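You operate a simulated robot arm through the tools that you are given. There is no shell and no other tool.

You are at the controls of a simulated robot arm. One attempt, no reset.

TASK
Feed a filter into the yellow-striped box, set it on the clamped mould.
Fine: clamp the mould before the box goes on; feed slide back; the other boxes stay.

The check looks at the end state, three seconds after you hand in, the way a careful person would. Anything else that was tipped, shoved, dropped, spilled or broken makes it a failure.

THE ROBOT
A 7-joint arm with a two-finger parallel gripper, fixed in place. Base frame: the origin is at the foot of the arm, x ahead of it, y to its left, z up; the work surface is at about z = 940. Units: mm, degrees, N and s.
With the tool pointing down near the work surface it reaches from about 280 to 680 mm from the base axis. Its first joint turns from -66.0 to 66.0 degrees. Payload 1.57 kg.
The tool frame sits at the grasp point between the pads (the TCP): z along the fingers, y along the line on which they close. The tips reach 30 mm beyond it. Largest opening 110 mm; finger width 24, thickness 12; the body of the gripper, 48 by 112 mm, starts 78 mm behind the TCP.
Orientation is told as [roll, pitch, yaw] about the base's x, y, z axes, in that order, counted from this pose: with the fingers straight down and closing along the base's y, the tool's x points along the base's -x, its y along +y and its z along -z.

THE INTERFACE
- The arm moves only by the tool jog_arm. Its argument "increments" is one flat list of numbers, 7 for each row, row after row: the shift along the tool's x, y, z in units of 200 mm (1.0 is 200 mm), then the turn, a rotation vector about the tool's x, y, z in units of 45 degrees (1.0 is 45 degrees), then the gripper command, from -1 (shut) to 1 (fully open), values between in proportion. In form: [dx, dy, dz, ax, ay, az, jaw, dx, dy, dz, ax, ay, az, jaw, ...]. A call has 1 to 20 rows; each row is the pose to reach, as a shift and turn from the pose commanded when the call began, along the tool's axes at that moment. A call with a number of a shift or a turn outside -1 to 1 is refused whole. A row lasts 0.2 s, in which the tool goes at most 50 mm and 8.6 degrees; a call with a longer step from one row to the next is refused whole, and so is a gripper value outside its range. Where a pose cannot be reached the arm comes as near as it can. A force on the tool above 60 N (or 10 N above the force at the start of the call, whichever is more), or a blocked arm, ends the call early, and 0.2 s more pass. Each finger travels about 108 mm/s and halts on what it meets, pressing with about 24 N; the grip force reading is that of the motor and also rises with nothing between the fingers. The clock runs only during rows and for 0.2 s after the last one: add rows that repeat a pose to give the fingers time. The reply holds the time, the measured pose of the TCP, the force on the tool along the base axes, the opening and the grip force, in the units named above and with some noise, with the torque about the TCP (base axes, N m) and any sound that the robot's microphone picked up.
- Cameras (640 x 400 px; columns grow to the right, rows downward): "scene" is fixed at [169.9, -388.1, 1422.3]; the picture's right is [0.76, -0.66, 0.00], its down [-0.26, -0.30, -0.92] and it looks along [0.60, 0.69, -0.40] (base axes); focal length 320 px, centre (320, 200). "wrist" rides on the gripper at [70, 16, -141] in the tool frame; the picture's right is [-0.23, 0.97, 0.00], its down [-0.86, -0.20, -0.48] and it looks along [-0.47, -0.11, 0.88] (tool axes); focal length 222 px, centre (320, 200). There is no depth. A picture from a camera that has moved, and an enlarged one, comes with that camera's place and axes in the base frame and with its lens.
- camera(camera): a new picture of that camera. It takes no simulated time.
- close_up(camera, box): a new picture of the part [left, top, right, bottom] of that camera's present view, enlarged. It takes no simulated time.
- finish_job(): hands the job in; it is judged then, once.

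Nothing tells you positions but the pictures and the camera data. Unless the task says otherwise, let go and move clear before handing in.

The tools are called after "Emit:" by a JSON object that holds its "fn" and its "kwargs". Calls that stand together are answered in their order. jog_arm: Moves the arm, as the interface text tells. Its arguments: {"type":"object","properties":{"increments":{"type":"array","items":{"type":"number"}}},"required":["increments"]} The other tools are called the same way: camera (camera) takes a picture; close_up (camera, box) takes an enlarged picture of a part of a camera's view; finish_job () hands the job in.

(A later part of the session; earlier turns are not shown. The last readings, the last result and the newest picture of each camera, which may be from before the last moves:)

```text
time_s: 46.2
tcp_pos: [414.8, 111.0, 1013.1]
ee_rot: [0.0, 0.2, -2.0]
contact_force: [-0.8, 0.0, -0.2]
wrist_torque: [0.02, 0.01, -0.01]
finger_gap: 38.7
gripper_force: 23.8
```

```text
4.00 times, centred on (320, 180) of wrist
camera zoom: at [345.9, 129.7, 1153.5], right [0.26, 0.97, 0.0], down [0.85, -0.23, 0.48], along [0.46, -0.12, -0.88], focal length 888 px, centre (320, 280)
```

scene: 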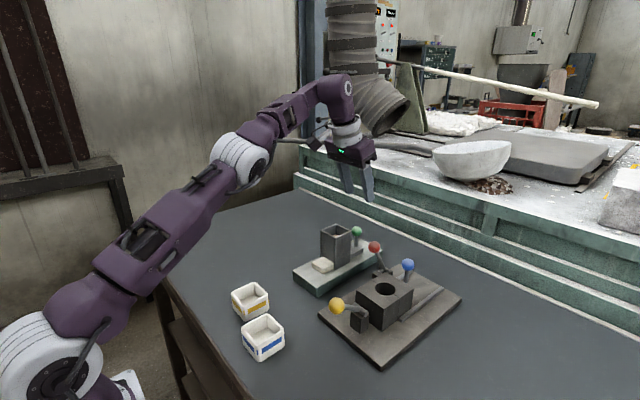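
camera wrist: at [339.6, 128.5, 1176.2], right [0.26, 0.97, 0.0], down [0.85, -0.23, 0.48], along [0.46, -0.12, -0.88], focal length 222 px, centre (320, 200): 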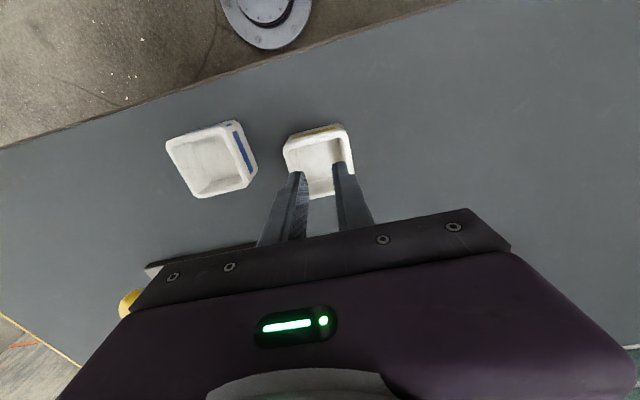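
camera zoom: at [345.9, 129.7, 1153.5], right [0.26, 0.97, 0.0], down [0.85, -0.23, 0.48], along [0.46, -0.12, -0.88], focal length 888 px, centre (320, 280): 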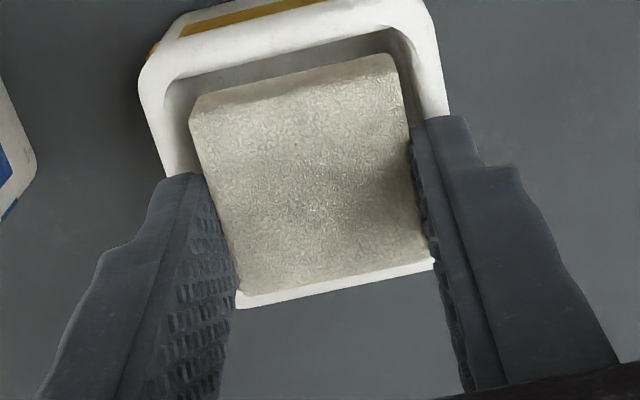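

The filter's lower edge is inside the opening on all sides. I'll release it.

Emit:
{"fn": "jog_arm", "kwargs": {"increments": [0, 0, 0, 0, 0, 0, -0.25, 0, 0, 0, 0, 0, 0, -0.1, 0, 0, 0, 0, 0, 0, 0.0, 0, 0, 0, 0, 0, 0, 0.0]}}

Emit:
{"fn": "close_up", "kwargs": {"camera": "scene", "box": [230, 260, 280, 310]}}

Emit:
{"fn": "close_up", "kwargs": {"camera": "wrist", "box": [240, 130, 400, 230]}}

```text
time_s: 47.2
tcp_pos: [415.0, 110.9, 1013.9]
ee_rot: [0.1, 0.1, -2.0]
contact_force: [-0.4, -0.1, 0.4]
wrist_torque: [0.0, 0.02, -0.02]
finger_gap: 55.1
gripper_force: 0.0
```

```text
8.00 times, centred on (255, 285) of scene
camera zoom: at [169.9, -388.1, 1422.3], right [0.76, -0.66, 0.0], down [-0.26, -0.3, -0.92], along [0.6, 0.69, -0.4], focal length 2564 px, centre (840, -480)
```

zoom: 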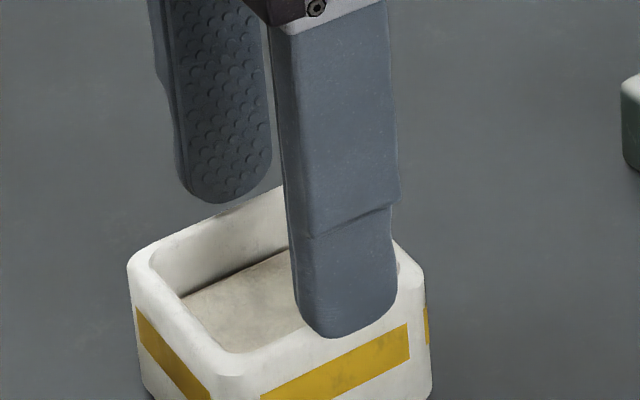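

```text
4.00 times, centred on (320, 180) of wrist
camera zoom: at [345.9, 129.7, 1153.5], right [0.26, 0.97, 0.0], down [0.85, -0.23, 0.48], along [0.46, -0.12, -0.88], focal length 888 px, centre (320, 280)
```

zoom: 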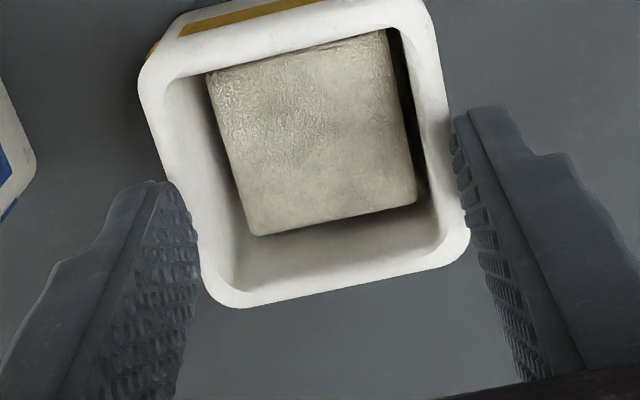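

The filter lies flat in the yellow box. Next I'll return the feed slide, going up and back over to the green knob with a slight forward tilt.

Emit:
{"fn": "jog_arm", "kwargs": {"increments": [0, 0, -0.1, 0, 0, 0, 0, 0, 0, -0.3, 0, 0, 0, 0, 0, 0, -0.5, 0, 0, -0.022, 0, 0, 0, -0.68, 0, 0, -0.044, 0, 0, 0, -0.68, 0, 0, -0.044, 0]}}

Emit:
{"fn": "camera", "kwargs": {"camera": "scene"}}

```text
time_s: 48.4
tcp_pos: [415.2, 109.7, 1149.9]
ee_rot: [0.0, 0.2, 0.0]
contact_force: [-0.4, 0.5, 0.0]
wrist_torque: [0.01, 0.0, 0.01]
finger_gap: 55.1
gripper_force: 0.1
```

```text
taken
```

scene: 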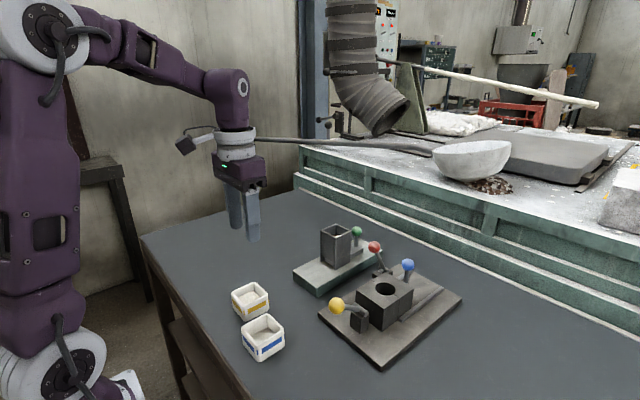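

Emit:
{"fn": "jog_arm", "kwargs": {"increments": [-0.2, -0.025, 0, 0, -0.05, 0, 0, -0.4, -0.05, 0, 0, -0.1, 0, 0, -0.6, -0.075, 0, 0, -0.15, 0, 0, -0.8, -0.1, 0, 0, -0.2, 0, 0, -0.8, -0.1, 0, 0, -0.2, 0, 0]}}

```text
time_s: 49.6
tcp_pos: [574.7, 91.7, 1148.9]
ee_rot: [0.0, -8.9, 0.0]
contact_force: [1.0, 0.2, -0.1]
wrist_torque: [0.03, -0.01, 0.01]
finger_gap: 55.1
gripper_force: 0.1
```

Emit:
{"fn": "jog_arm", "kwargs": {"increments": [-0.159, 0, 0.02, 0, -0.053, 0, 0, -0.317, 0, 0.05, 0, -0.106, 0, 0, -0.476, 0, 0.1, 0, -0.158, 0, 0, -0.6345, 0, 0.1965, 0, -0.211, 0, 0, -0.6345, 0, 0.1965, 0, -0.211, 0, 0]}}

Emit:
{"fn": "camera", "kwargs": {"camera": "wrist"}}

Emit:
{"fn": "close_up", "kwargs": {"camera": "wrist", "box": [100, 0, 300, 130]}}

```text
time_s: 50.8
tcp_pos: [706.6, 89.8, 1129.2]
ee_rot: [0.1, -18.3, -0.1]
contact_force: [0.6, -0.1, 0.5]
wrist_torque: [-0.01, 0.02, -0.02]
finger_gap: 55.2
gripper_force: 0.1
```

```text
taken
camera wrist: at [596.6, 107.1, 1240.1], right [0.22, 0.97, 0.07], down [0.66, -0.2, 0.72], along [0.72, -0.11, -0.69], focal length 222 px, centre (320, 200)
```

wrist: 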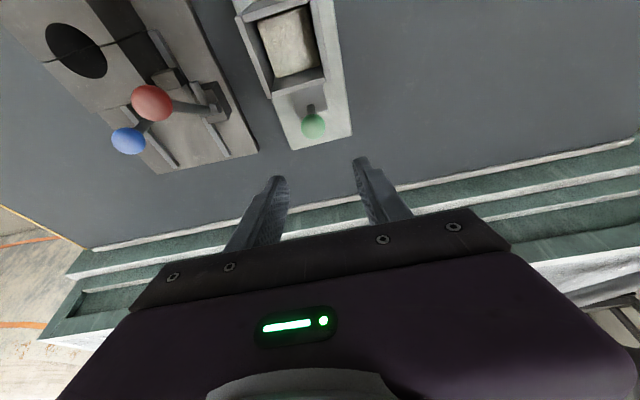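

```text
3.08 times, centred on (200, 65) of wrist
camera zoom: at [596.6, 107.1, 1240.1], right [0.22, 0.97, 0.07], down [0.66, -0.2, 0.72], along [0.72, -0.11, -0.69], focal length 684 px, centre (689, 615)
```

zoom: 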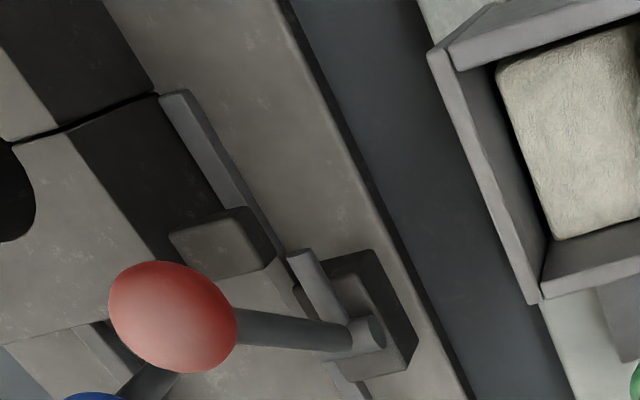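

I'm above the green knob. In this view the mould gap and clamp stub are visible, so I'll check the clamp more carefully.

Emit:
{"fn": "close_up", "kwargs": {"camera": "wrist", "box": [30, 0, 130, 80]}}

Emit:
{"fn": "close_up", "kwargs": {"camera": "wrist", "box": [140, 40, 240, 140]}}

Emit:
{"fn": "close_up", "kwargs": {"camera": "scene", "box": [360, 260, 430, 330]}}

Emit:
{"fn": "close_up", "kwargs": {"camera": "wrist", "box": [230, 0, 370, 150]}}

```text
5.00 times, centred on (80, 40) of wrist
camera zoom: at [596.6, 107.1, 1240.1], right [0.22, 0.97, 0.07], down [0.66, -0.2, 0.72], along [0.72, -0.11, -0.69], focal length 1111 px, centre (1520, 1000)
```

zoom: 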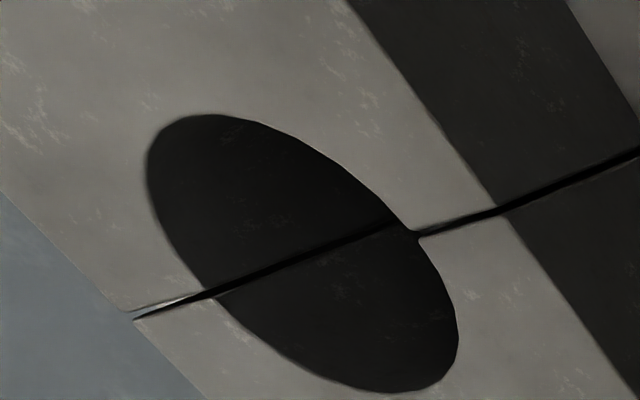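

```text
4.00 times, centred on (190, 90) of wrist
camera zoom: at [596.6, 107.1, 1240.1], right [0.22, 0.97, 0.07], down [0.66, -0.2, 0.72], along [0.72, -0.11, -0.69], focal length 888 px, centre (840, 640)
```

zoom: 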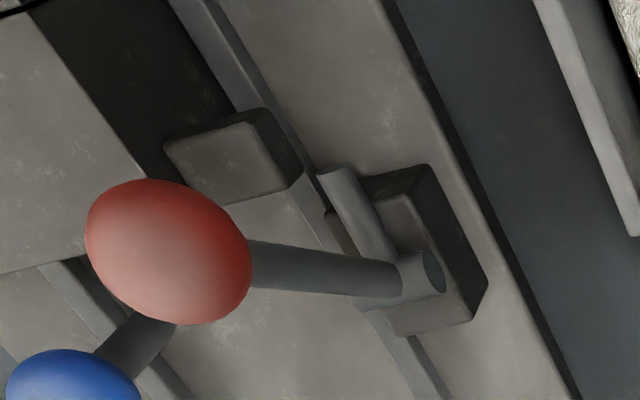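

```text
5.71 times, centred on (395, 295) of scene
camera zoom: at [169.9, -388.1, 1422.3], right [0.76, -0.66, 0.0], down [-0.26, -0.3, -0.92], along [0.6, 0.69, -0.4], focal length 1832 px, centre (-109, -343)
```

zoom: 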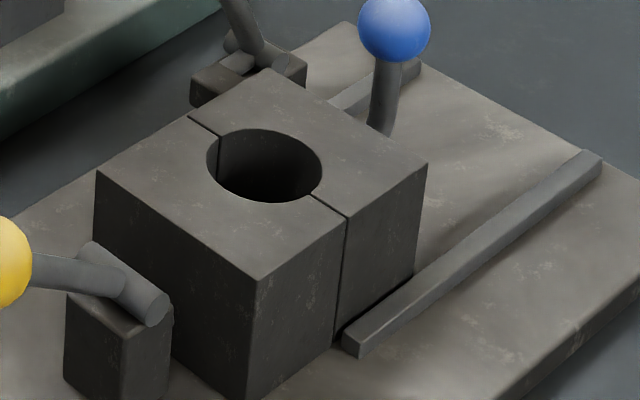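

```text
2.67 times, centred on (300, 75) of wrist
camera zoom: at [596.6, 107.1, 1240.1], right [0.22, 0.97, 0.07], down [0.66, -0.2, 0.72], along [0.72, -0.11, -0.69], focal length 592 px, centre (373, 533)
```

zoom: 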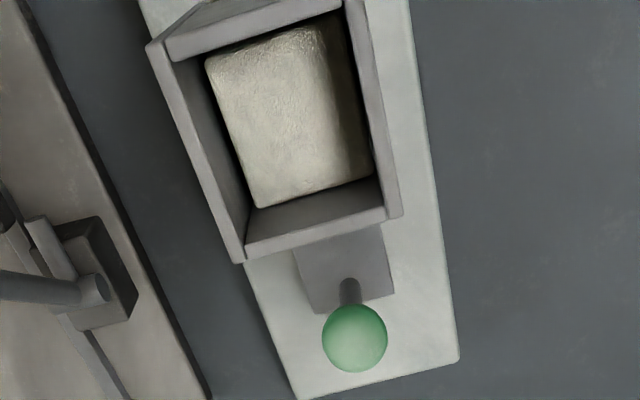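

The clamp lever is past centre with the stub down, and the mould gap is only about 1 mm, as it was at the start. Now I'll go straight down onto the green knob along the path I left by.

Emit:
{"fn": "jog_arm", "kwargs": {"increments": [0.034, 0, 0.106, 0, 0, 0, 0, 0.068, 0, 0.211, 0, 0, 0, 0, 0.102, 0, 0.317, 0, 0, 0, 0, 0.135, 0, 0.4225, 0, 0, 0, 0, 0.135, 0, 0.4225, 0, 0, 0, 0]}}

Emit:
{"fn": "close_up", "kwargs": {"camera": "wrist", "box": [200, 50, 440, 230]}}

Emit:
{"fn": "close_up", "kwargs": {"camera": "scene", "box": [310, 200, 400, 280]}}

```text
time_s: 52.0
tcp_pos: [708.7, 90.0, 1040.5]
ee_rot: [0.0, -18.4, 0.0]
contact_force: [-0.4, -0.5, 0.2]
wrist_torque: [-0.03, 0.02, 0.0]
finger_gap: 55.2
gripper_force: 0.1
```

```text
2.22 times, centred on (320, 140) of wrist
camera zoom: at [597.4, 106.6, 1150.8], right [0.22, 0.97, 0.07], down [0.66, -0.2, 0.72], along [0.72, -0.11, -0.69], focal length 494 px, centre (320, 333)
```

zoom: 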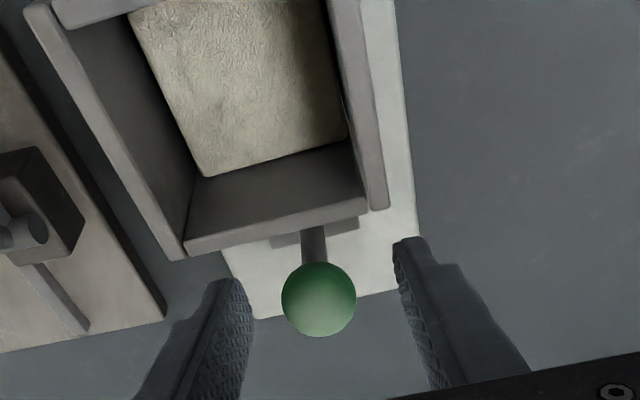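

```text
5.00 times, centred on (355, 240) of scene
camera zoom: at [169.9, -388.1, 1422.3], right [0.76, -0.66, 0.0], down [-0.26, -0.3, -0.92], along [0.6, 0.69, -0.4], focal length 1603 px, centre (145, 0)
```

zoom: 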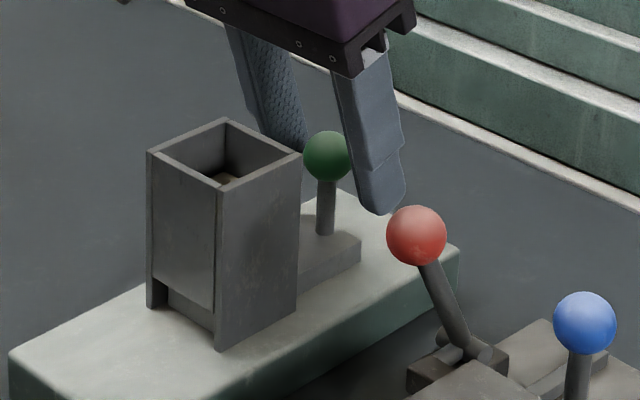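

The knob is between the fingers in the same place. I'll close and push the slide back toward +x, increasing the tilt again as it goes.

Emit:
{"fn": "jog_arm", "kwargs": {"increments": [0, 0, 0, 0, 0, 0, -0.4, 0, 0, 0, 0, 0, 0, -0.7, 0, 0, 0, 0, 0, 0, -0.9, 0, 0, 0, 0, 0, 0, -0.9]}}

Emit:
{"fn": "jog_arm", "kwargs": {"increments": [-0.0175, 0, 0.006, 0, -0.029, 0, -0.9, -0.0351, 0, 0.0117, 0, -0.058, 0, -0.9, -0.053, 0, 0.0176, 0, -0.085, 0, -0.9, -0.0702, 0, 0.0234, 0, -0.113, 0, -0.9, -0.088, 0, 0.0293, 0, -0.141, 0, -0.9, -0.1053, 0, 0.0351, 0, -0.169, 0, -0.9, -0.1225, 0, 0.0409, 0, -0.197, 0, -0.9, -0.14, 0, 0.0466, 0, -0.224, 0, -0.9, -0.1575, 0, 0.0525, 0, -0.252, 0, -0.9, -0.1751, 0, 0.0583, 0, -0.28, 0, -0.9]}}

Emit:
{"fn": "close_up", "kwargs": {"camera": "wrist", "box": [200, 50, 440, 230]}}

Emit:
{"fn": "close_up", "kwargs": {"camera": "scene", "box": [285, 205, 385, 305]}}

```text
time_s: 53.0
tcp_pos: [707.3, 89.8, 1038.9]
ee_rot: [0.0, -18.3, -0.1]
contact_force: [-0.4, -1.0, 0.4]
wrist_torque: [-0.01, -0.08, 0.0]
finger_gap: 25.4
gripper_force: 23.7
```

```text
time_s: 55.2
tcp_pos: [744.5, 90.6, 1039.4]
ee_rot: [0.1, -31.0, 0.1]
contact_force: [-1.1, -1.6, 0.2]
wrist_torque: [-0.02, 0.69, -0.02]
finger_gap: 25.5
gripper_force: 23.6
```

```text
2.22 times, centred on (320, 140) of wrist
camera zoom: at [612.0, 107.6, 1124.6], right [0.19, 0.97, 0.12], down [0.49, -0.2, 0.85], along [0.85, -0.11, -0.51], focal length 494 px, centre (320, 333)
```

zoom: 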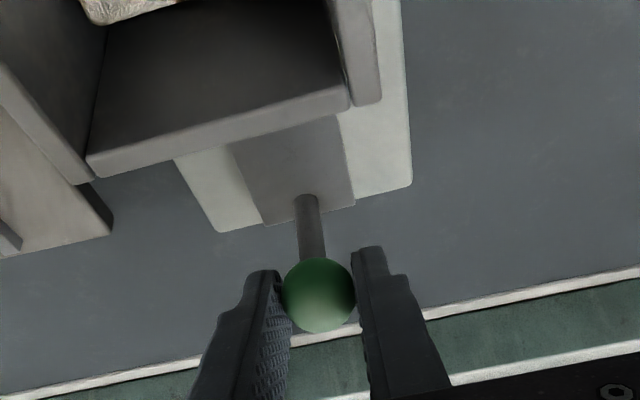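

```text
4.00 times, centred on (335, 255) of scene
camera zoom: at [170.0, -388.1, 1422.3], right [0.76, -0.66, 0.0], down [-0.26, -0.3, -0.92], along [0.6, 0.69, -0.4], focal length 1282 px, centre (260, -20)
```

zoom: 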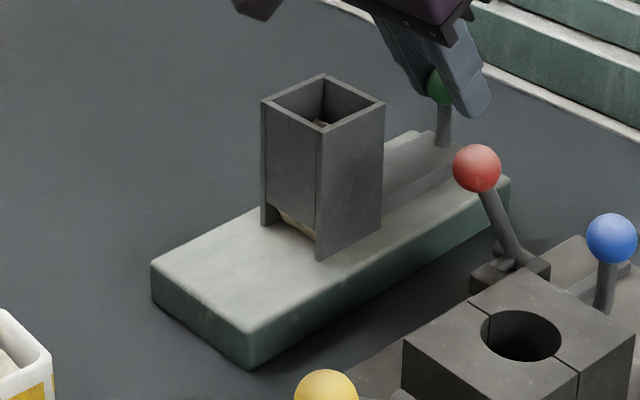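

The slide is nearly back and the next filter has dropped into place. I'll finish the last millimetres slowly, watching force.

Emit:
{"fn": "jog_arm", "kwargs": {"increments": [-0.007, 0, 0.0042, 0, -0.018, 0, -0.9, -0.014, 0, 0.0084, 0, -0.035, 0, -0.9, -0.021, 0, 0.0125, 0, -0.053, 0, -0.9, -0.0279, 0, 0.0167, 0, -0.07, 0, -0.9]}}

Emit:
{"fn": "close_up", "kwargs": {"camera": "scene", "box": [350, 225, 410, 285]}}

```text
time_s: 56.2
tcp_pos: [751.1, 91.0, 1039.5]
ee_rot: [-0.1, -34.0, 0.0]
contact_force: [-12.7, 1.1, -0.8]
wrist_torque: [0.0, 0.65, 0.01]
finger_gap: 25.4
gripper_force: 23.7
```

```text
6.67 times, centred on (380, 255) of scene
camera zoom: at [169.6, -388.0, 1422.4], right [0.76, -0.66, 0.0], down [-0.26, -0.3, -0.92], along [0.6, 0.69, -0.4], focal length 2137 px, centre (-80, -167)
```

zoom: 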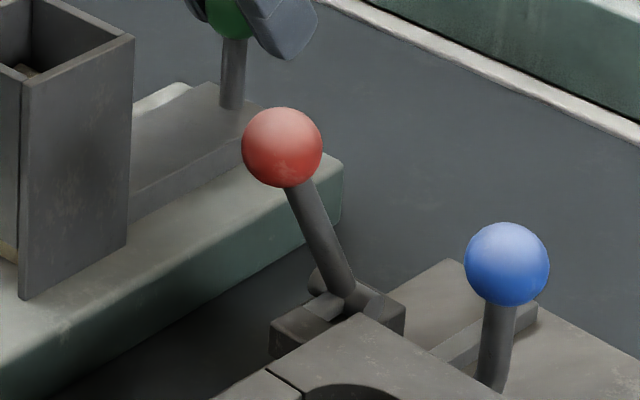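

The slide is at its rear stop (12.7 N). I'll relax the force, release the knob, and check where the feeder sits.

Emit:
{"fn": "jog_arm", "kwargs": {"increments": [0.004, 0, -0.002, 0, 0, 0, -0.9, 0.004, 0, -0.002, 0, 0, 0, -0.5, 0.004, 0, -0.002, 0, 0, 0, 0, 0.004, 0, -0.002, 0, 0, 0, 0]}}

Emit:
{"fn": "close_up", "kwargs": {"camera": "scene", "box": [350, 225, 410, 285]}}

Emit:
{"fn": "close_up", "kwargs": {"camera": "scene", "box": [285, 205, 385, 305]}}

```text
time_s: 57.2
tcp_pos: [749.1, 90.8, 1041.2]
ee_rot: [0.0, -34.1, 0.0]
contact_force: [0.3, -0.2, 0.8]
wrist_torque: [-0.02, -0.01, -0.01]
finger_gap: 55.0
gripper_force: 0.0
```

```text
6.67 times, centred on (380, 255) of scene
camera zoom: at [169.9, -388.1, 1422.3], right [0.76, -0.66, 0.0], down [-0.26, -0.3, -0.92], along [0.6, 0.69, -0.4], focal length 2137 px, centre (-80, -167)
```

zoom: 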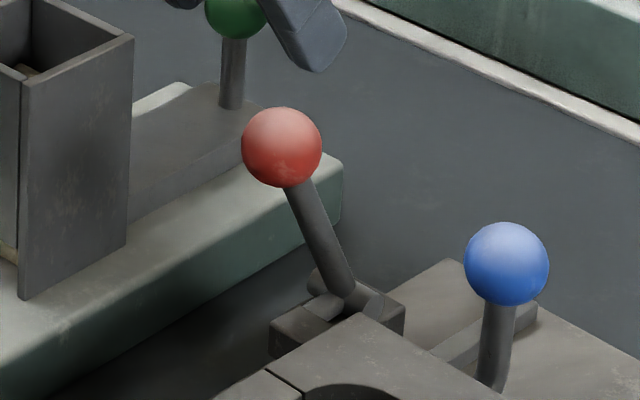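

```text
4.00 times, centred on (335, 255) of scene
camera zoom: at [169.9, -388.1, 1422.3], right [0.76, -0.66, 0.0], down [-0.26, -0.3, -0.92], along [0.6, 0.69, -0.4], focal length 1282 px, centre (260, -20)
```

zoom: 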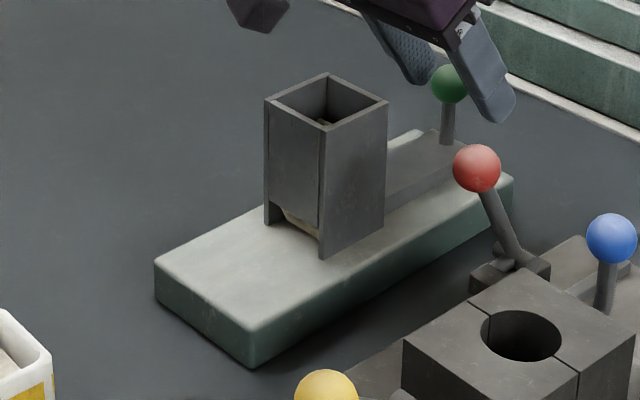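

The feeder is within about 1 mm of where it started and the slide is back. I'll check the hopper mouth, then back off.

Emit:
{"fn": "close_up", "kwargs": {"camera": "scene", "box": [315, 245, 345, 275]}}

Emit:
{"fn": "jog_arm", "kwargs": {"increments": [0, 0, -0.1, 0, 0, 0, 0, 0, 0, -0.25, 0, 0, 0, 0, 0, 0, -0.4, 0, 0, 0, 0, 0.05, 0, -0.6, 0, 0.1, 0, 0, 0.05, 0, -0.6, 0, 0.1, 0, 0]}}

Emit:
{"fn": "camera", "kwargs": {"camera": "wrist"}}

Emit:
{"fn": "camera", "kwargs": {"camera": "scene"}}

```text
13.33 times, centred on (330, 260) of scene
camera zoom: at [169.9, -388.1, 1422.3], right [0.76, -0.66, 0.0], down [-0.26, -0.3, -0.92], along [0.6, 0.69, -0.4], focal length 4274 px, centre (187, -600)
```

zoom: 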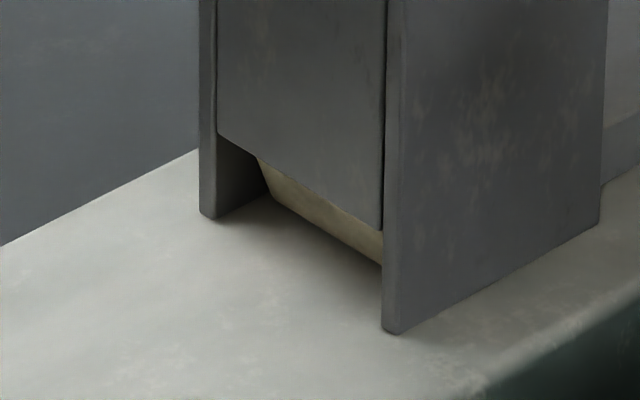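

```text
time_s: 58.4
tcp_pos: [674.1, 91.3, 1133.7]
ee_rot: [0.0, -29.6, 0.1]
contact_force: [0.1, -0.2, 0.1]
wrist_torque: [0.01, -0.02, -0.01]
finger_gap: 54.9
gripper_force: 0.1
```

```text
taken
camera wrist: at [543.5, 107.9, 1221.8], right [0.2, 0.97, 0.11], down [0.51, -0.2, 0.84], along [0.84, -0.11, -0.53], focal length 222 px, centre (320, 200)
```

wrist: 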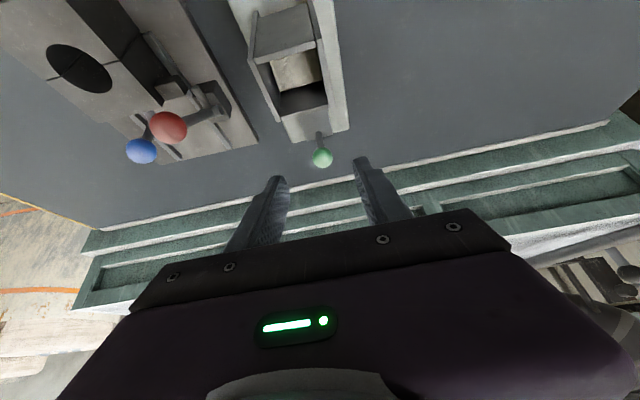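

```text
taken
```

scene: 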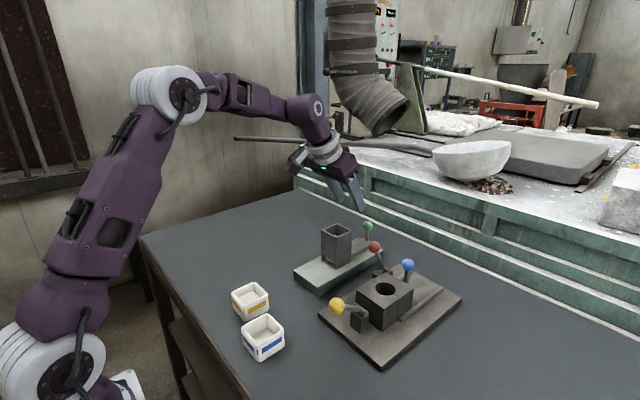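

The slide looks back, but the next filter at the hopper mouth may not be fully down. I'll look closer.

Emit:
{"fn": "close_up", "kwargs": {"camera": "wrist", "box": [240, 0, 360, 180]}}

Emit:
{"fn": "close_up", "kwargs": {"camera": "scene", "box": [310, 215, 390, 285]}}

Emit:
{"fn": "close_up", "kwargs": {"camera": "wrist", "box": [250, 20, 340, 110]}}

```text
2.22 times, centred on (300, 90) of wrist
camera zoom: at [543.5, 107.9, 1221.8], right [0.2, 0.97, 0.11], down [0.51, -0.2, 0.84], along [0.84, -0.11, -0.53], focal length 494 px, centre (364, 444)
```

zoom: 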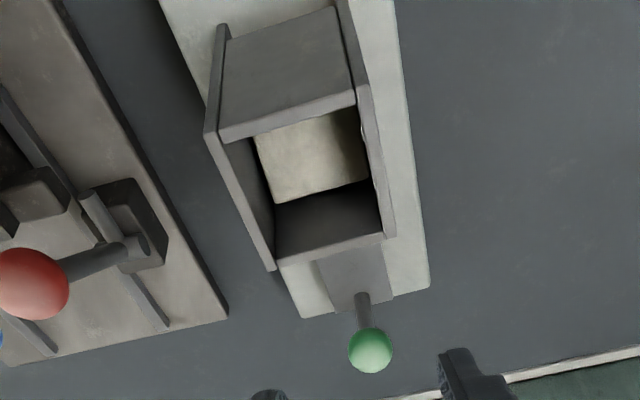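

```text
5.71 times, centred on (350, 250) of scene
camera zoom: at [169.9, -388.1, 1422.3], right [0.76, -0.66, 0.0], down [-0.26, -0.3, -0.92], along [0.6, 0.69, -0.4], focal length 1832 px, centre (149, -86)
```

zoom: 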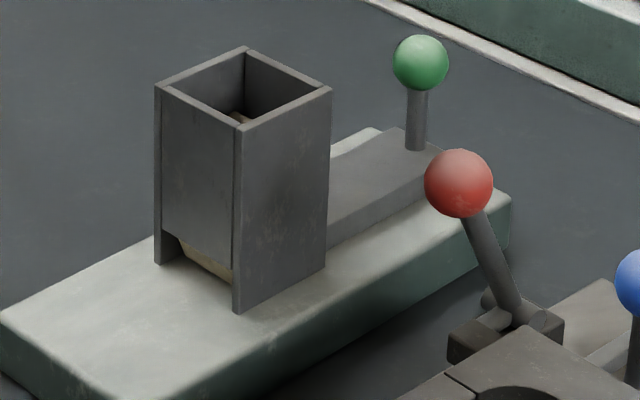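

```text
4.44 times, centred on (295, 65) of wrist
camera zoom: at [543.5, 107.9, 1221.8], right [0.2, 0.97, 0.11], down [0.51, -0.2, 0.84], along [0.84, -0.11, -0.53], focal length 987 px, centre (431, 800)
```

zoom: 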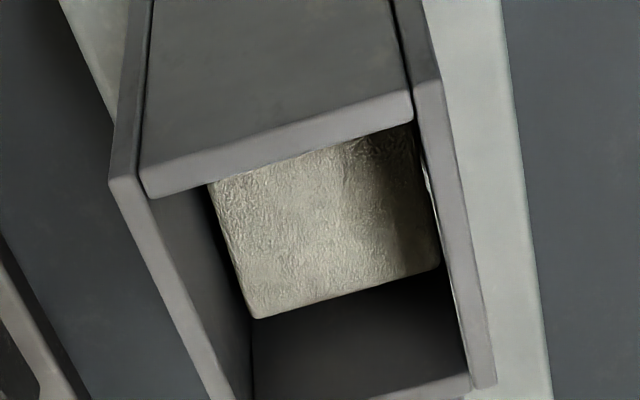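

The hopper and slide look fine and the next filter rests inside. Now I'll go to the yellow box, swinging back and levelling the tool in two moves.

Emit:
{"fn": "jog_arm", "kwargs": {"increments": [0.131, 0.01, -0.093, 0, 0.08, 0, 0.345, 0.262, 0.02, -0.186, 0, 0.16, 0, 0.345, 0.394, 0.03, -0.279, 0, 0.24, 0, 0.345, 0.525, 0.04, -0.372, 0, 0.32, 0, 0.345, 0.656, 0.05, -0.465, 0, 0.4, 0, 0.345, 0.656, 0.05, -0.465, 0, 0.5, 0, 0.345, 0.656, 0.05, -0.465, 0, 0.6, 0, 0.345, 0.656, 0.05, -0.465, 0, 0.658, 0, 0.345, 0.656, 0.05, -0.465, 0, 0.658, 0, 0.345]}}

```text
time_s: 60.4
tcp_pos: [513.4, 100.7, 1150.6]
ee_rot: [0.0, 0.0, 0.1]
contact_force: [0.0, 0.4, 0.0]
wrist_torque: [0.0, -0.06, -0.04]
finger_gap: 73.9
gripper_force: 0.1
```

Emit:
{"fn": "jog_arm", "kwargs": {"increments": [0.17, 0.017, 0.08, 0, 0, 0.015, 0.345, 0.34, 0.034, 0.17, 0, 0, 0.03, 0.345, 0.512, 0.05, 0.29, 0, 0, 0.044, 0.345, 0.512, 0.05, 0.453, 0, 0, 0.044, 0.345, 0.512, 0.05, 0.453, 0, 0, 0.044, 0.345]}}

Emit:
{"fn": "camera", "kwargs": {"camera": "wrist"}}

Emit:
{"fn": "close_up", "kwargs": {"camera": "wrist", "box": [210, 110, 410, 230]}}

Emit:
{"fn": "close_up", "kwargs": {"camera": "scene", "box": [200, 240, 310, 370]}}

```text
time_s: 61.6
tcp_pos: [411.2, 109.5, 1058.7]
ee_rot: [0.0, -0.1, -2.1]
contact_force: [0.0, -0.6, 0.5]
wrist_torque: [0.03, -0.01, -0.01]
finger_gap: 73.9
gripper_force: 0.0
```

```text
taken
camera wrist: at [342.4, 129.1, 1199.2], right [0.26, 0.97, 0.0], down [0.85, -0.23, 0.48], along [0.46, -0.12, -0.88], focal length 222 px, centre (320, 200)
```

wrist: 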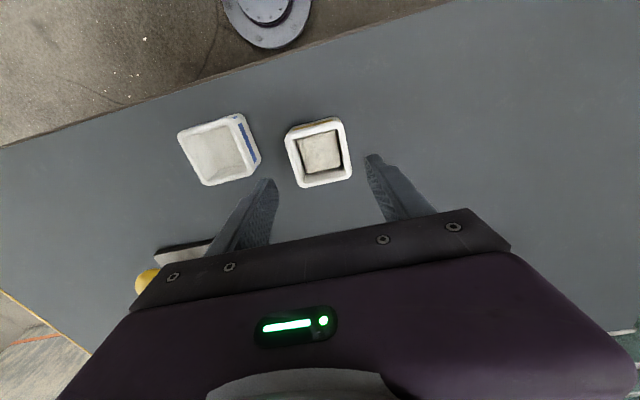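

```text
3.20 times, centred on (310, 170) of wrist
camera zoom: at [342.4, 129.1, 1199.2], right [0.26, 0.97, 0.0], down [0.85, -0.23, 0.48], along [0.46, -0.12, -0.88], focal length 711 px, centre (352, 296)
```

zoom: 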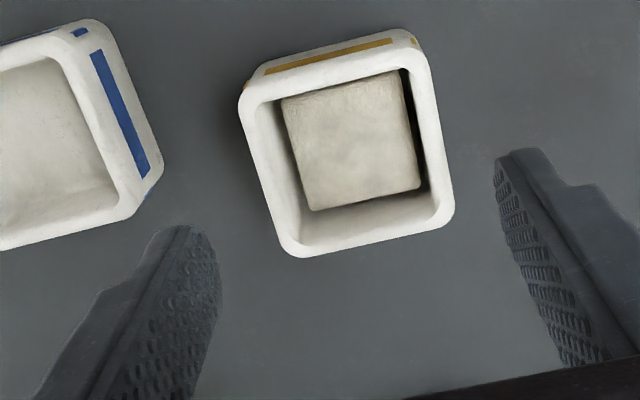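

```text
3.08 times, centred on (255, 305) of scene
camera zoom: at [169.9, -388.1, 1422.3], right [0.76, -0.66, 0.0], down [-0.26, -0.3, -0.92], along [0.6, 0.69, -0.4], focal length 986 px, centre (520, -123)
```

zoom: 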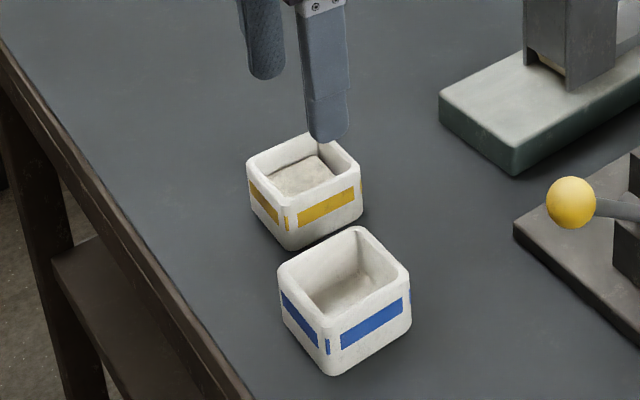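

The box is centred between the fingers at about (410.5, 110) and the filter lies flat inside. I'll go straight down around it.

Emit:
{"fn": "jog_arm", "kwargs": {"increments": [0.002, -0.003, 0.1, 0, 0, 0, 0.345, 0.002, -0.003, 0.2, 0, 0, 0, 0.345, 0.002, -0.003, 0.3, 0, 0, 0, 0.345, 0.002, -0.003, 0.363, 0, 0, 0, 0.345, 0.002, -0.003, 0.363, 0, 0, 0, 0.345]}}

Emit:
{"fn": "close_up", "kwargs": {"camera": "wrist", "box": [210, 110, 410, 230]}}

Emit:
{"fn": "close_up", "kwargs": {"camera": "scene", "box": [200, 250, 310, 370]}}

```text
time_s: 62.8
tcp_pos: [410.2, 110.8, 986.4]
ee_rot: [0.1, 0.0, -2.0]
contact_force: [0.0, 0.4, 0.1]
wrist_torque: [-0.03, 0.03, 0.0]
finger_gap: 74.2
gripper_force: 0.1
```

```text
3.20 times, centred on (310, 170) of wrist
camera zoom: at [341.8, 129.4, 1126.7], right [0.26, 0.97, 0.0], down [0.85, -0.23, 0.48], along [0.46, -0.12, -0.88], focal length 711 px, centre (352, 296)
```

zoom: 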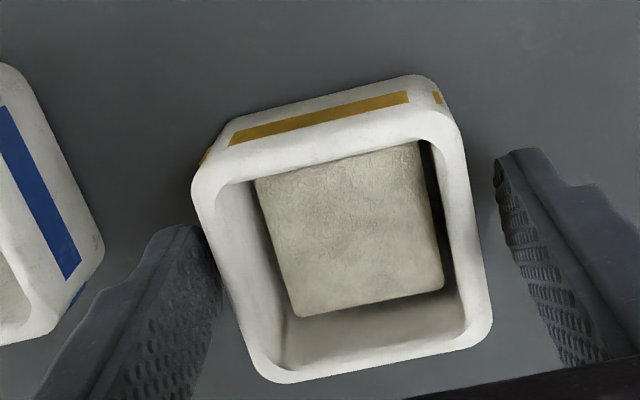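

```text
3.33 times, centred on (255, 310) of scene
camera zoom: at [169.9, -388.1, 1422.3], right [0.76, -0.66, 0.0], down [-0.26, -0.3, -0.92], along [0.6, 0.69, -0.4], focal length 1068 px, centre (537, -167)
```

zoom: 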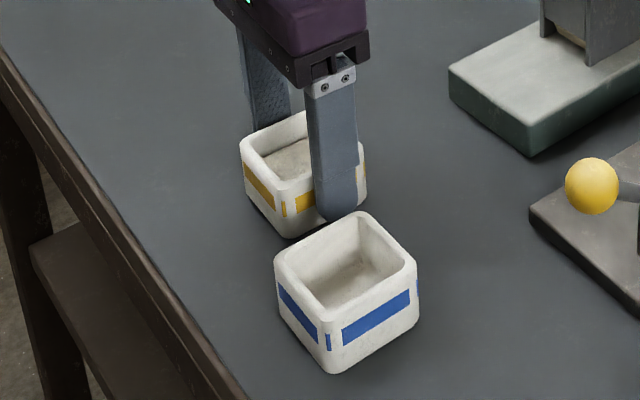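

The fingers straddle the box, clear of the blue one. I'll close gradually and let the box centre itself.

Emit:
{"fn": "jog_arm", "kwargs": {"increments": [0, -0.004, 0, 0, 0, 0, 0.22, 0, -0.004, 0, 0, 0, 0, 0.15, 0, -0.004, 0, 0, 0, 0, 0.1, 0, -0.004, 0, 0, 0, 0, 0.06, 0, -0.004, 0, 0, 0, 0, 0.02, 0, -0.004, 0, 0, 0, 0, -0.05, 0, -0.004, 0, 0, 0, 0, -0.3, 0, -0.004, 0, 0, 0, 0, -0.5]}}

Emit:
{"fn": "close_up", "kwargs": {"camera": "wrist", "box": [210, 110, 410, 230]}}

Emit:
{"fn": "close_up", "kwargs": {"camera": "scene", "box": [200, 250, 310, 370]}}

```text
time_s: 64.6
tcp_pos: [411.3, 109.2, 987.3]
ee_rot: [0.1, 0.0, -2.0]
contact_force: [-0.5, -1.2, 0.2]
wrist_torque: [-0.02, 0.01, 0.02]
finger_gap: 59.3
gripper_force: 24.1
```

```text
3.20 times, centred on (310, 170) of wrist
camera zoom: at [342.0, 128.7, 1127.0], right [0.26, 0.97, 0.0], down [0.85, -0.23, 0.48], along [0.46, -0.12, -0.88], focal length 711 px, centre (352, 296)
```

zoom: 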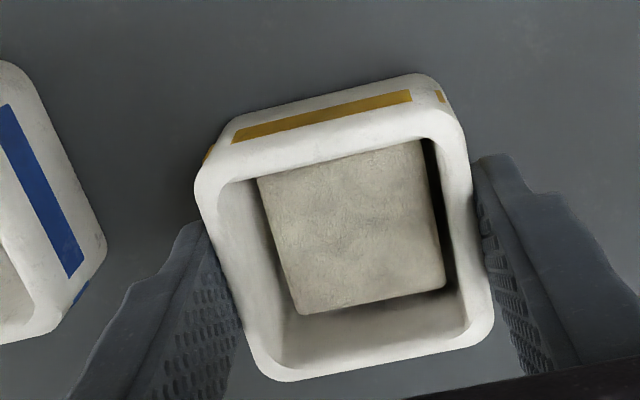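

```text
3.33 times, centred on (255, 310) of scene
camera zoom: at [169.9, -388.1, 1422.3], right [0.76, -0.66, 0.0], down [-0.26, -0.3, -0.92], along [0.6, 0.69, -0.4], focal length 1068 px, centre (537, -167)
```

zoom: 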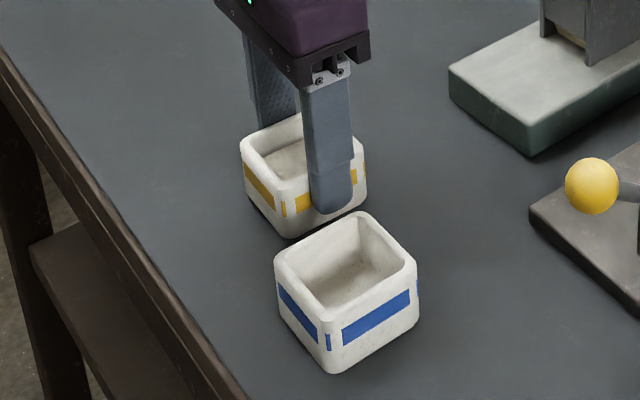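

The box is gripped (59 mm). I'll lift it slowly and check.

Emit:
{"fn": "jog_arm", "kwargs": {"increments": [0, 0, -0.005, 0, 0, 0, -0.5, 0, 0, -0.015, 0, 0, 0, -0.5, 0, 0, -0.035, 0, 0, 0, -0.5, 0, 0, -0.06, 0, 0, 0, -0.5, 0, 0, -0.1, 0, 0, 0, -0.5, 0, 0, -0.15, 0, 0, 0, -0.5, 0, 0, -0.2, 0, 0, 0, -0.5]}}

Emit:
{"fn": "close_up", "kwargs": {"camera": "wrist", "box": [210, 110, 410, 230]}}

Emit:
{"fn": "close_up", "kwargs": {"camera": "scene", "box": [200, 230, 310, 370]}}

```text
time_s: 66.2
tcp_pos: [412.0, 110.8, 1027.4]
ee_rot: [0.0, 0.0, -2.0]
contact_force: [-0.4, -0.5, -1.1]
wrist_torque: [-0.02, 0.02, 0.01]
finger_gap: 59.4
gripper_force: 23.9
```

```text
3.20 times, centred on (310, 170) of wrist
camera zoom: at [343.0, 128.8, 1167.6], right [0.26, 0.97, 0.0], down [0.85, -0.23, 0.48], along [0.46, -0.12, -0.88], focal length 711 px, centre (352, 296)
```

zoom: 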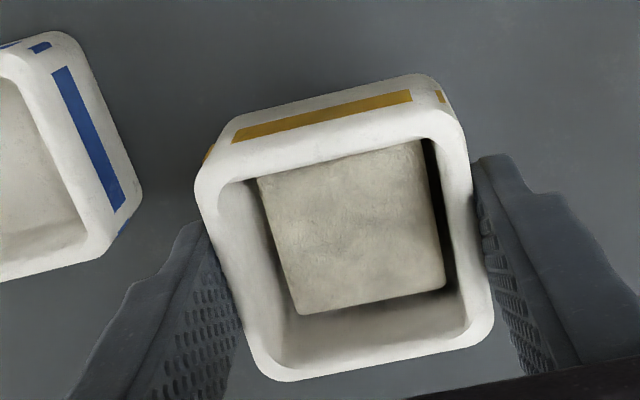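

```text
2.86 times, centred on (255, 300) of scene
camera zoom: at [169.9, -388.1, 1422.3], right [0.76, -0.66, 0.0], down [-0.26, -0.3, -0.92], along [0.6, 0.69, -0.4], focal length 916 px, centre (506, -86)
```

zoom: 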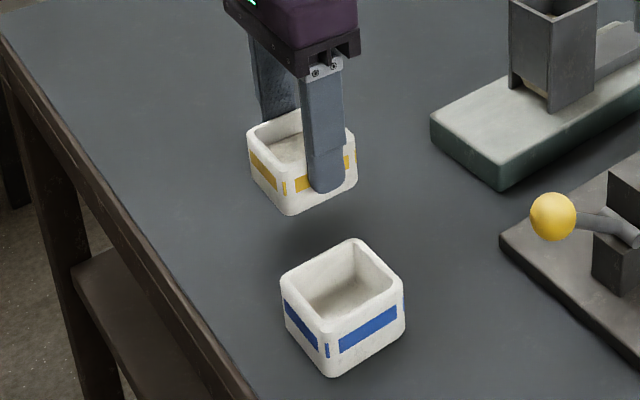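

Lifted cleanly and level. I'll raise it well above everything and carry it toward the mould.

Emit:
{"fn": "jog_arm", "kwargs": {"increments": [0, 0, -0.15, 0, 0, 0, -0.5, 0, 0, -0.3, 0, 0, 0, -0.5, 0, 0, -0.45, 0, 0, 0, -0.5, -0.1, -0.095, -0.49, 0, 0, -0.01, -0.5, -0.22, -0.21, -0.49, 0, 0, -0.02, -0.5, -0.34, -0.325, -0.49, 0, 0, -0.03, -0.5, -0.46, -0.44, -0.49, 0, 0, -0.044, -0.5, -0.5, -0.476, -0.49, 0, 0, -0.044, -0.5]}}

```text
time_s: 68.0
tcp_pos: [507.0, 10.3, 1125.1]
ee_rot: [-0.1, -0.1, 0.1]
contact_force: [0.3, -0.4, -2.0]
wrist_torque: [-0.03, 0.0, -0.02]
finger_gap: 59.6
gripper_force: 23.5
```

Emit:
{"fn": "jog_arm", "kwargs": {"increments": [-0.12, -0.12, 0, 0, 0, 0, -0.5, -0.25, -0.24, 0, 0, 0, 0, -0.5, -0.37, -0.36, 0, 0, 0, 0, -0.5, -0.46, -0.45, 0, 0, 0, 0, -0.5, -0.4975, -0.4815, 0, 0, 0, 0, -0.5, -0.4975, -0.4815, 0, 0, 0, 0, -0.5]}}

Emit:
{"fn": "camera", "kwargs": {"camera": "wrist"}}

Emit:
{"fn": "camera", "kwargs": {"camera": "scene"}}

Emit:
{"fn": "close_up", "kwargs": {"camera": "wrist", "box": [210, 80, 410, 230]}}

```text
time_s: 69.4
tcp_pos: [606.3, -86.4, 1124.2]
ee_rot: [0.0, 0.0, -0.1]
contact_force: [0.4, 0.1, -1.3]
wrist_torque: [0.02, 0.05, 0.05]
finger_gap: 59.4
gripper_force: 24.4
```

```text
taken
camera wrist: at [538.1, -70.1, 1264.8], right [0.23, 0.97, 0.0], down [0.86, -0.2, 0.48], along [0.47, -0.11, -0.88], focal length 222 px, centre (320, 200)
```

wrist: 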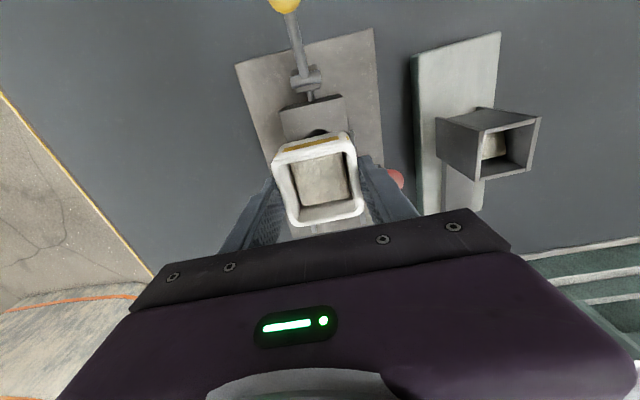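

```text
taken
```

scene: 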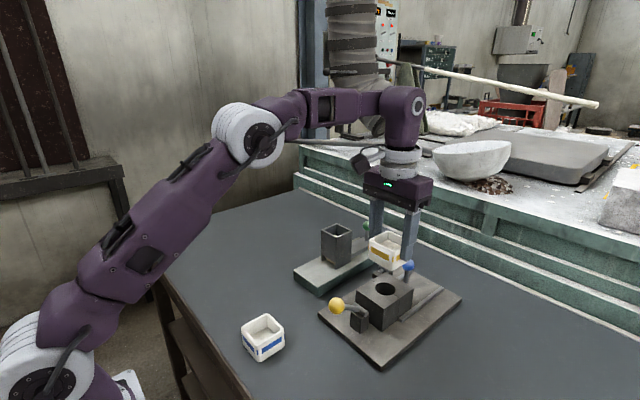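

```text
2.67 times, centred on (310, 155) of wrist
camera zoom: at [538.1, -70.1, 1264.8], right [0.23, 0.97, 0.0], down [0.86, -0.2, 0.48], along [0.47, -0.11, -0.88], focal length 592 px, centre (347, 320)
```

zoom: 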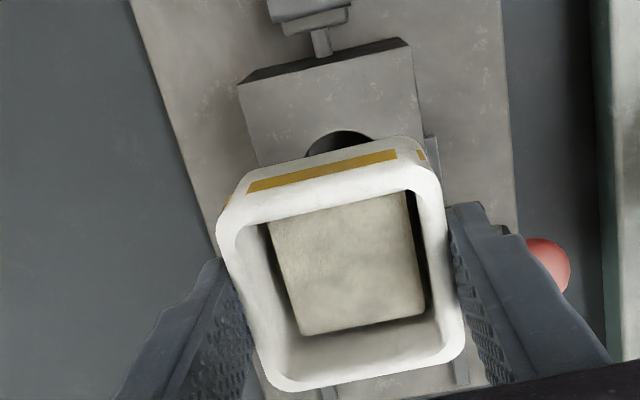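

The box is above the mould. The block's centre reads (607, −85), so I'll shift about 1 mm and lower to roughly 10 mm above the top face.

Emit:
{"fn": "jog_arm", "kwargs": {"increments": [-0.006, 0.005, 0.07, 0, 0, 0, -0.5, -0.006, 0.005, 0.14, 0, 0, 0, -0.5, -0.006, 0.005, 0.21, 0, 0, 0, -0.5, -0.006, 0.005, 0.28, 0, 0, 0, -0.5, -0.006, 0.005, 0.28, 0, 0, 0, -0.5]}}

Emit:
{"fn": "close_up", "kwargs": {"camera": "scene", "box": [340, 220, 440, 320]}}

Emit:
{"fn": "close_up", "kwargs": {"camera": "wrist", "box": [210, 80, 410, 230]}}

```text
time_s: 70.6
tcp_pos: [608.4, -84.1, 1068.9]
ee_rot: [0.0, 0.1, 0.0]
contact_force: [-0.1, -0.4, -0.8]
wrist_torque: [0.01, -0.02, 0.03]
finger_gap: 59.3
gripper_force: 23.9
```

```text
4.00 times, centred on (390, 270) of scene
camera zoom: at [170.0, -388.1, 1422.3], right [0.76, -0.66, 0.0], down [-0.26, -0.3, -0.92], along [0.6, 0.69, -0.4], focal length 1282 px, centre (40, -80)
```

zoom: 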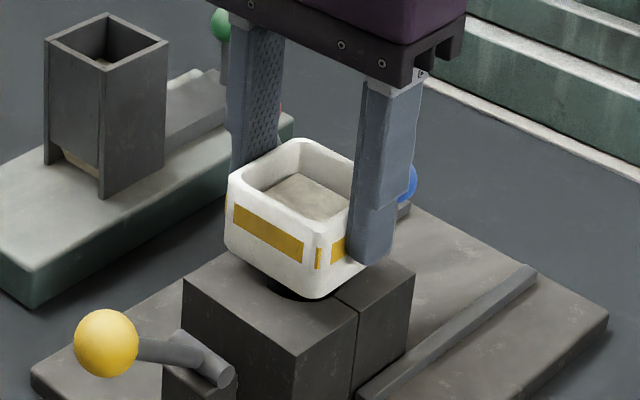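

```text
2.67 times, centred on (310, 155) of wrist
camera zoom: at [538.9, -67.8, 1208.8], right [0.23, 0.97, 0.0], down [0.86, -0.2, 0.48], along [0.47, -0.11, -0.88], focal length 592 px, centre (347, 320)
```

zoom: 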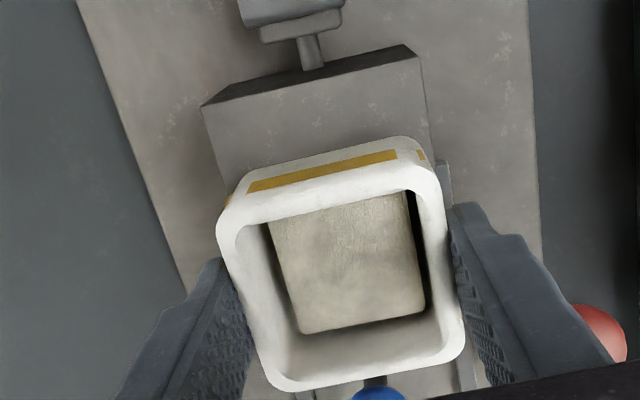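

Well aligned over the hole. I'll lower in small steps until it touches.

Emit:
{"fn": "jog_arm", "kwargs": {"increments": [0, 0, 0.015, 0, 0, 0, -0.5, 0, 0, 0.03, 0, 0, 0, -0.5, 0, 0, 0.04, 0, 0, 0, -0.5, 0, 0, 0.05, 0, 0, 0, -0.5]}}

Emit:
{"fn": "close_up", "kwargs": {"camera": "scene", "box": [360, 240, 430, 310]}}

```text
time_s: 71.6
tcp_pos: [608.6, -84.4, 1058.4]
ee_rot: [0.0, 0.0, 0.0]
contact_force: [-0.6, 0.7, -1.2]
wrist_torque: [-0.03, 0.06, 0.0]
finger_gap: 59.6
gripper_force: 24.1
```

```text
5.71 times, centred on (395, 275) of scene
camera zoom: at [170.0, -388.1, 1422.3], right [0.76, -0.66, 0.0], down [-0.26, -0.3, -0.92], along [0.6, 0.69, -0.4], focal length 1832 px, centre (-109, -229)
```

zoom: 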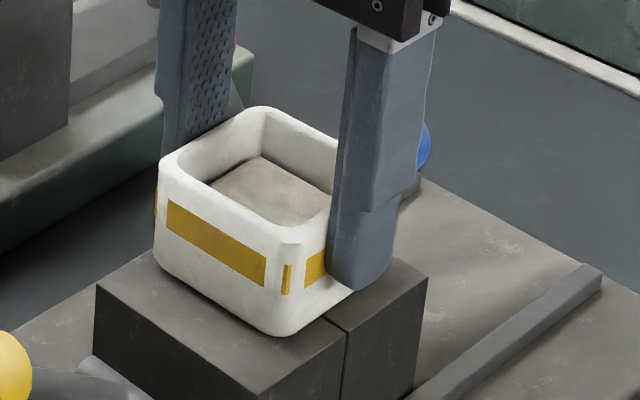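

Emit:
{"fn": "jog_arm", "kwargs": {"increments": [0, 0, 0.005, 0, 0, 0, -0.5, 0, 0, 0.01, 0, 0, 0, -0.5, 0, 0, 0.015, 0, 0, 0, -0.5]}}

Emit:
{"fn": "close_up", "kwargs": {"camera": "scene", "box": [360, 240, 430, 310]}}

```text
time_s: 72.4
tcp_pos: [608.6, -83.6, 1056.6]
ee_rot: [0.0, -0.1, 0.0]
contact_force: [-3.2, 1.7, 11.8]
wrist_torque: [0.13, 0.42, -0.01]
finger_gap: 59.5
gripper_force: 23.8
```

```text
5.71 times, centred on (395, 275) of scene
camera zoom: at [169.6, -388.0, 1422.4], right [0.76, -0.66, 0.0], down [-0.26, -0.3, -0.92], along [0.6, 0.69, -0.4], focal length 1832 px, centre (-109, -229)
```

zoom: 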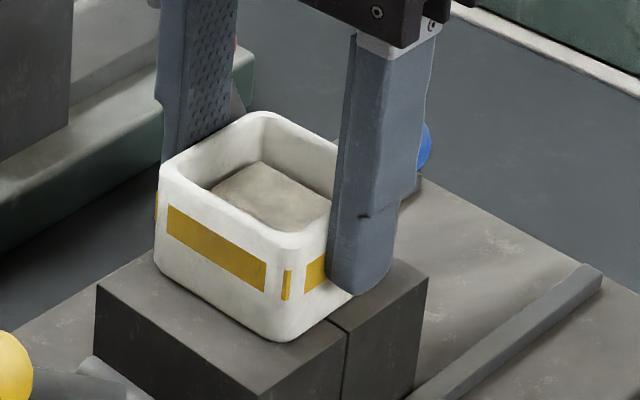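

Contact at 12 N, so the box is sitting on the mould. I'll ease off the pressure and open the fingers.

Emit:
{"fn": "jog_arm", "kwargs": {"increments": [0, 0, -0.003, 0, 0, 0, -0.5, 0, 0, -0.003, 0, 0, 0, 0.1, 0, 0, -0.003, 0, 0, 0, 0.15, 0, 0, -0.003, 0, 0, 0, 0.25, 0, 0, -0.003, 0, 0, 0, 0.3, 0, 0, -0.003, 0, 0, 0, 0.3]}}

Emit:
{"fn": "close_up", "kwargs": {"camera": "scene", "box": [350, 220, 430, 310]}}

Emit:
{"fn": "close_up", "kwargs": {"camera": "wrist", "box": [210, 80, 410, 230]}}

```text
time_s: 73.8
tcp_pos: [607.9, -84.7, 1056.3]
ee_rot: [0.0, 0.0, 0.0]
contact_force: [-0.5, -0.7, 0.4]
wrist_torque: [0.06, 0.0, 0.0]
finger_gap: 71.5
gripper_force: 0.0
```

```text
4.44 times, centred on (390, 265) of scene
camera zoom: at [169.9, -388.1, 1422.3], right [0.76, -0.66, 0.0], down [-0.26, -0.3, -0.92], along [0.6, 0.69, -0.4], focal length 1425 px, centre (9, -89)
```

zoom: 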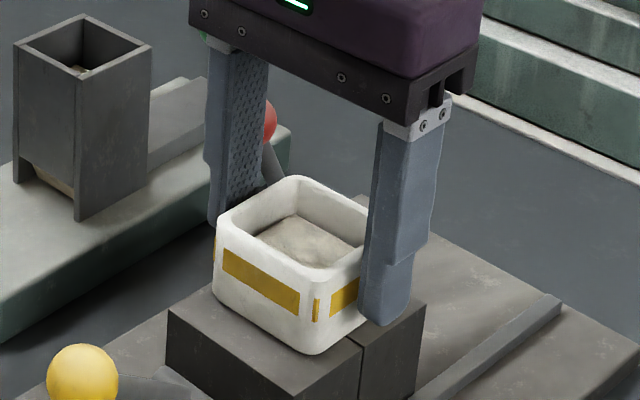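

```text
2.67 times, centred on (310, 155) of wrist
camera zoom: at [539.1, -67.9, 1196.6], right [0.23, 0.97, 0.0], down [0.86, -0.2, 0.48], along [0.47, -0.11, -0.88], focal length 592 px, centre (347, 320)
```

zoom: 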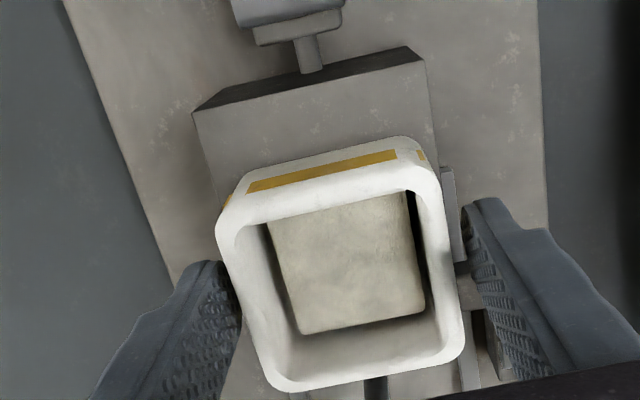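

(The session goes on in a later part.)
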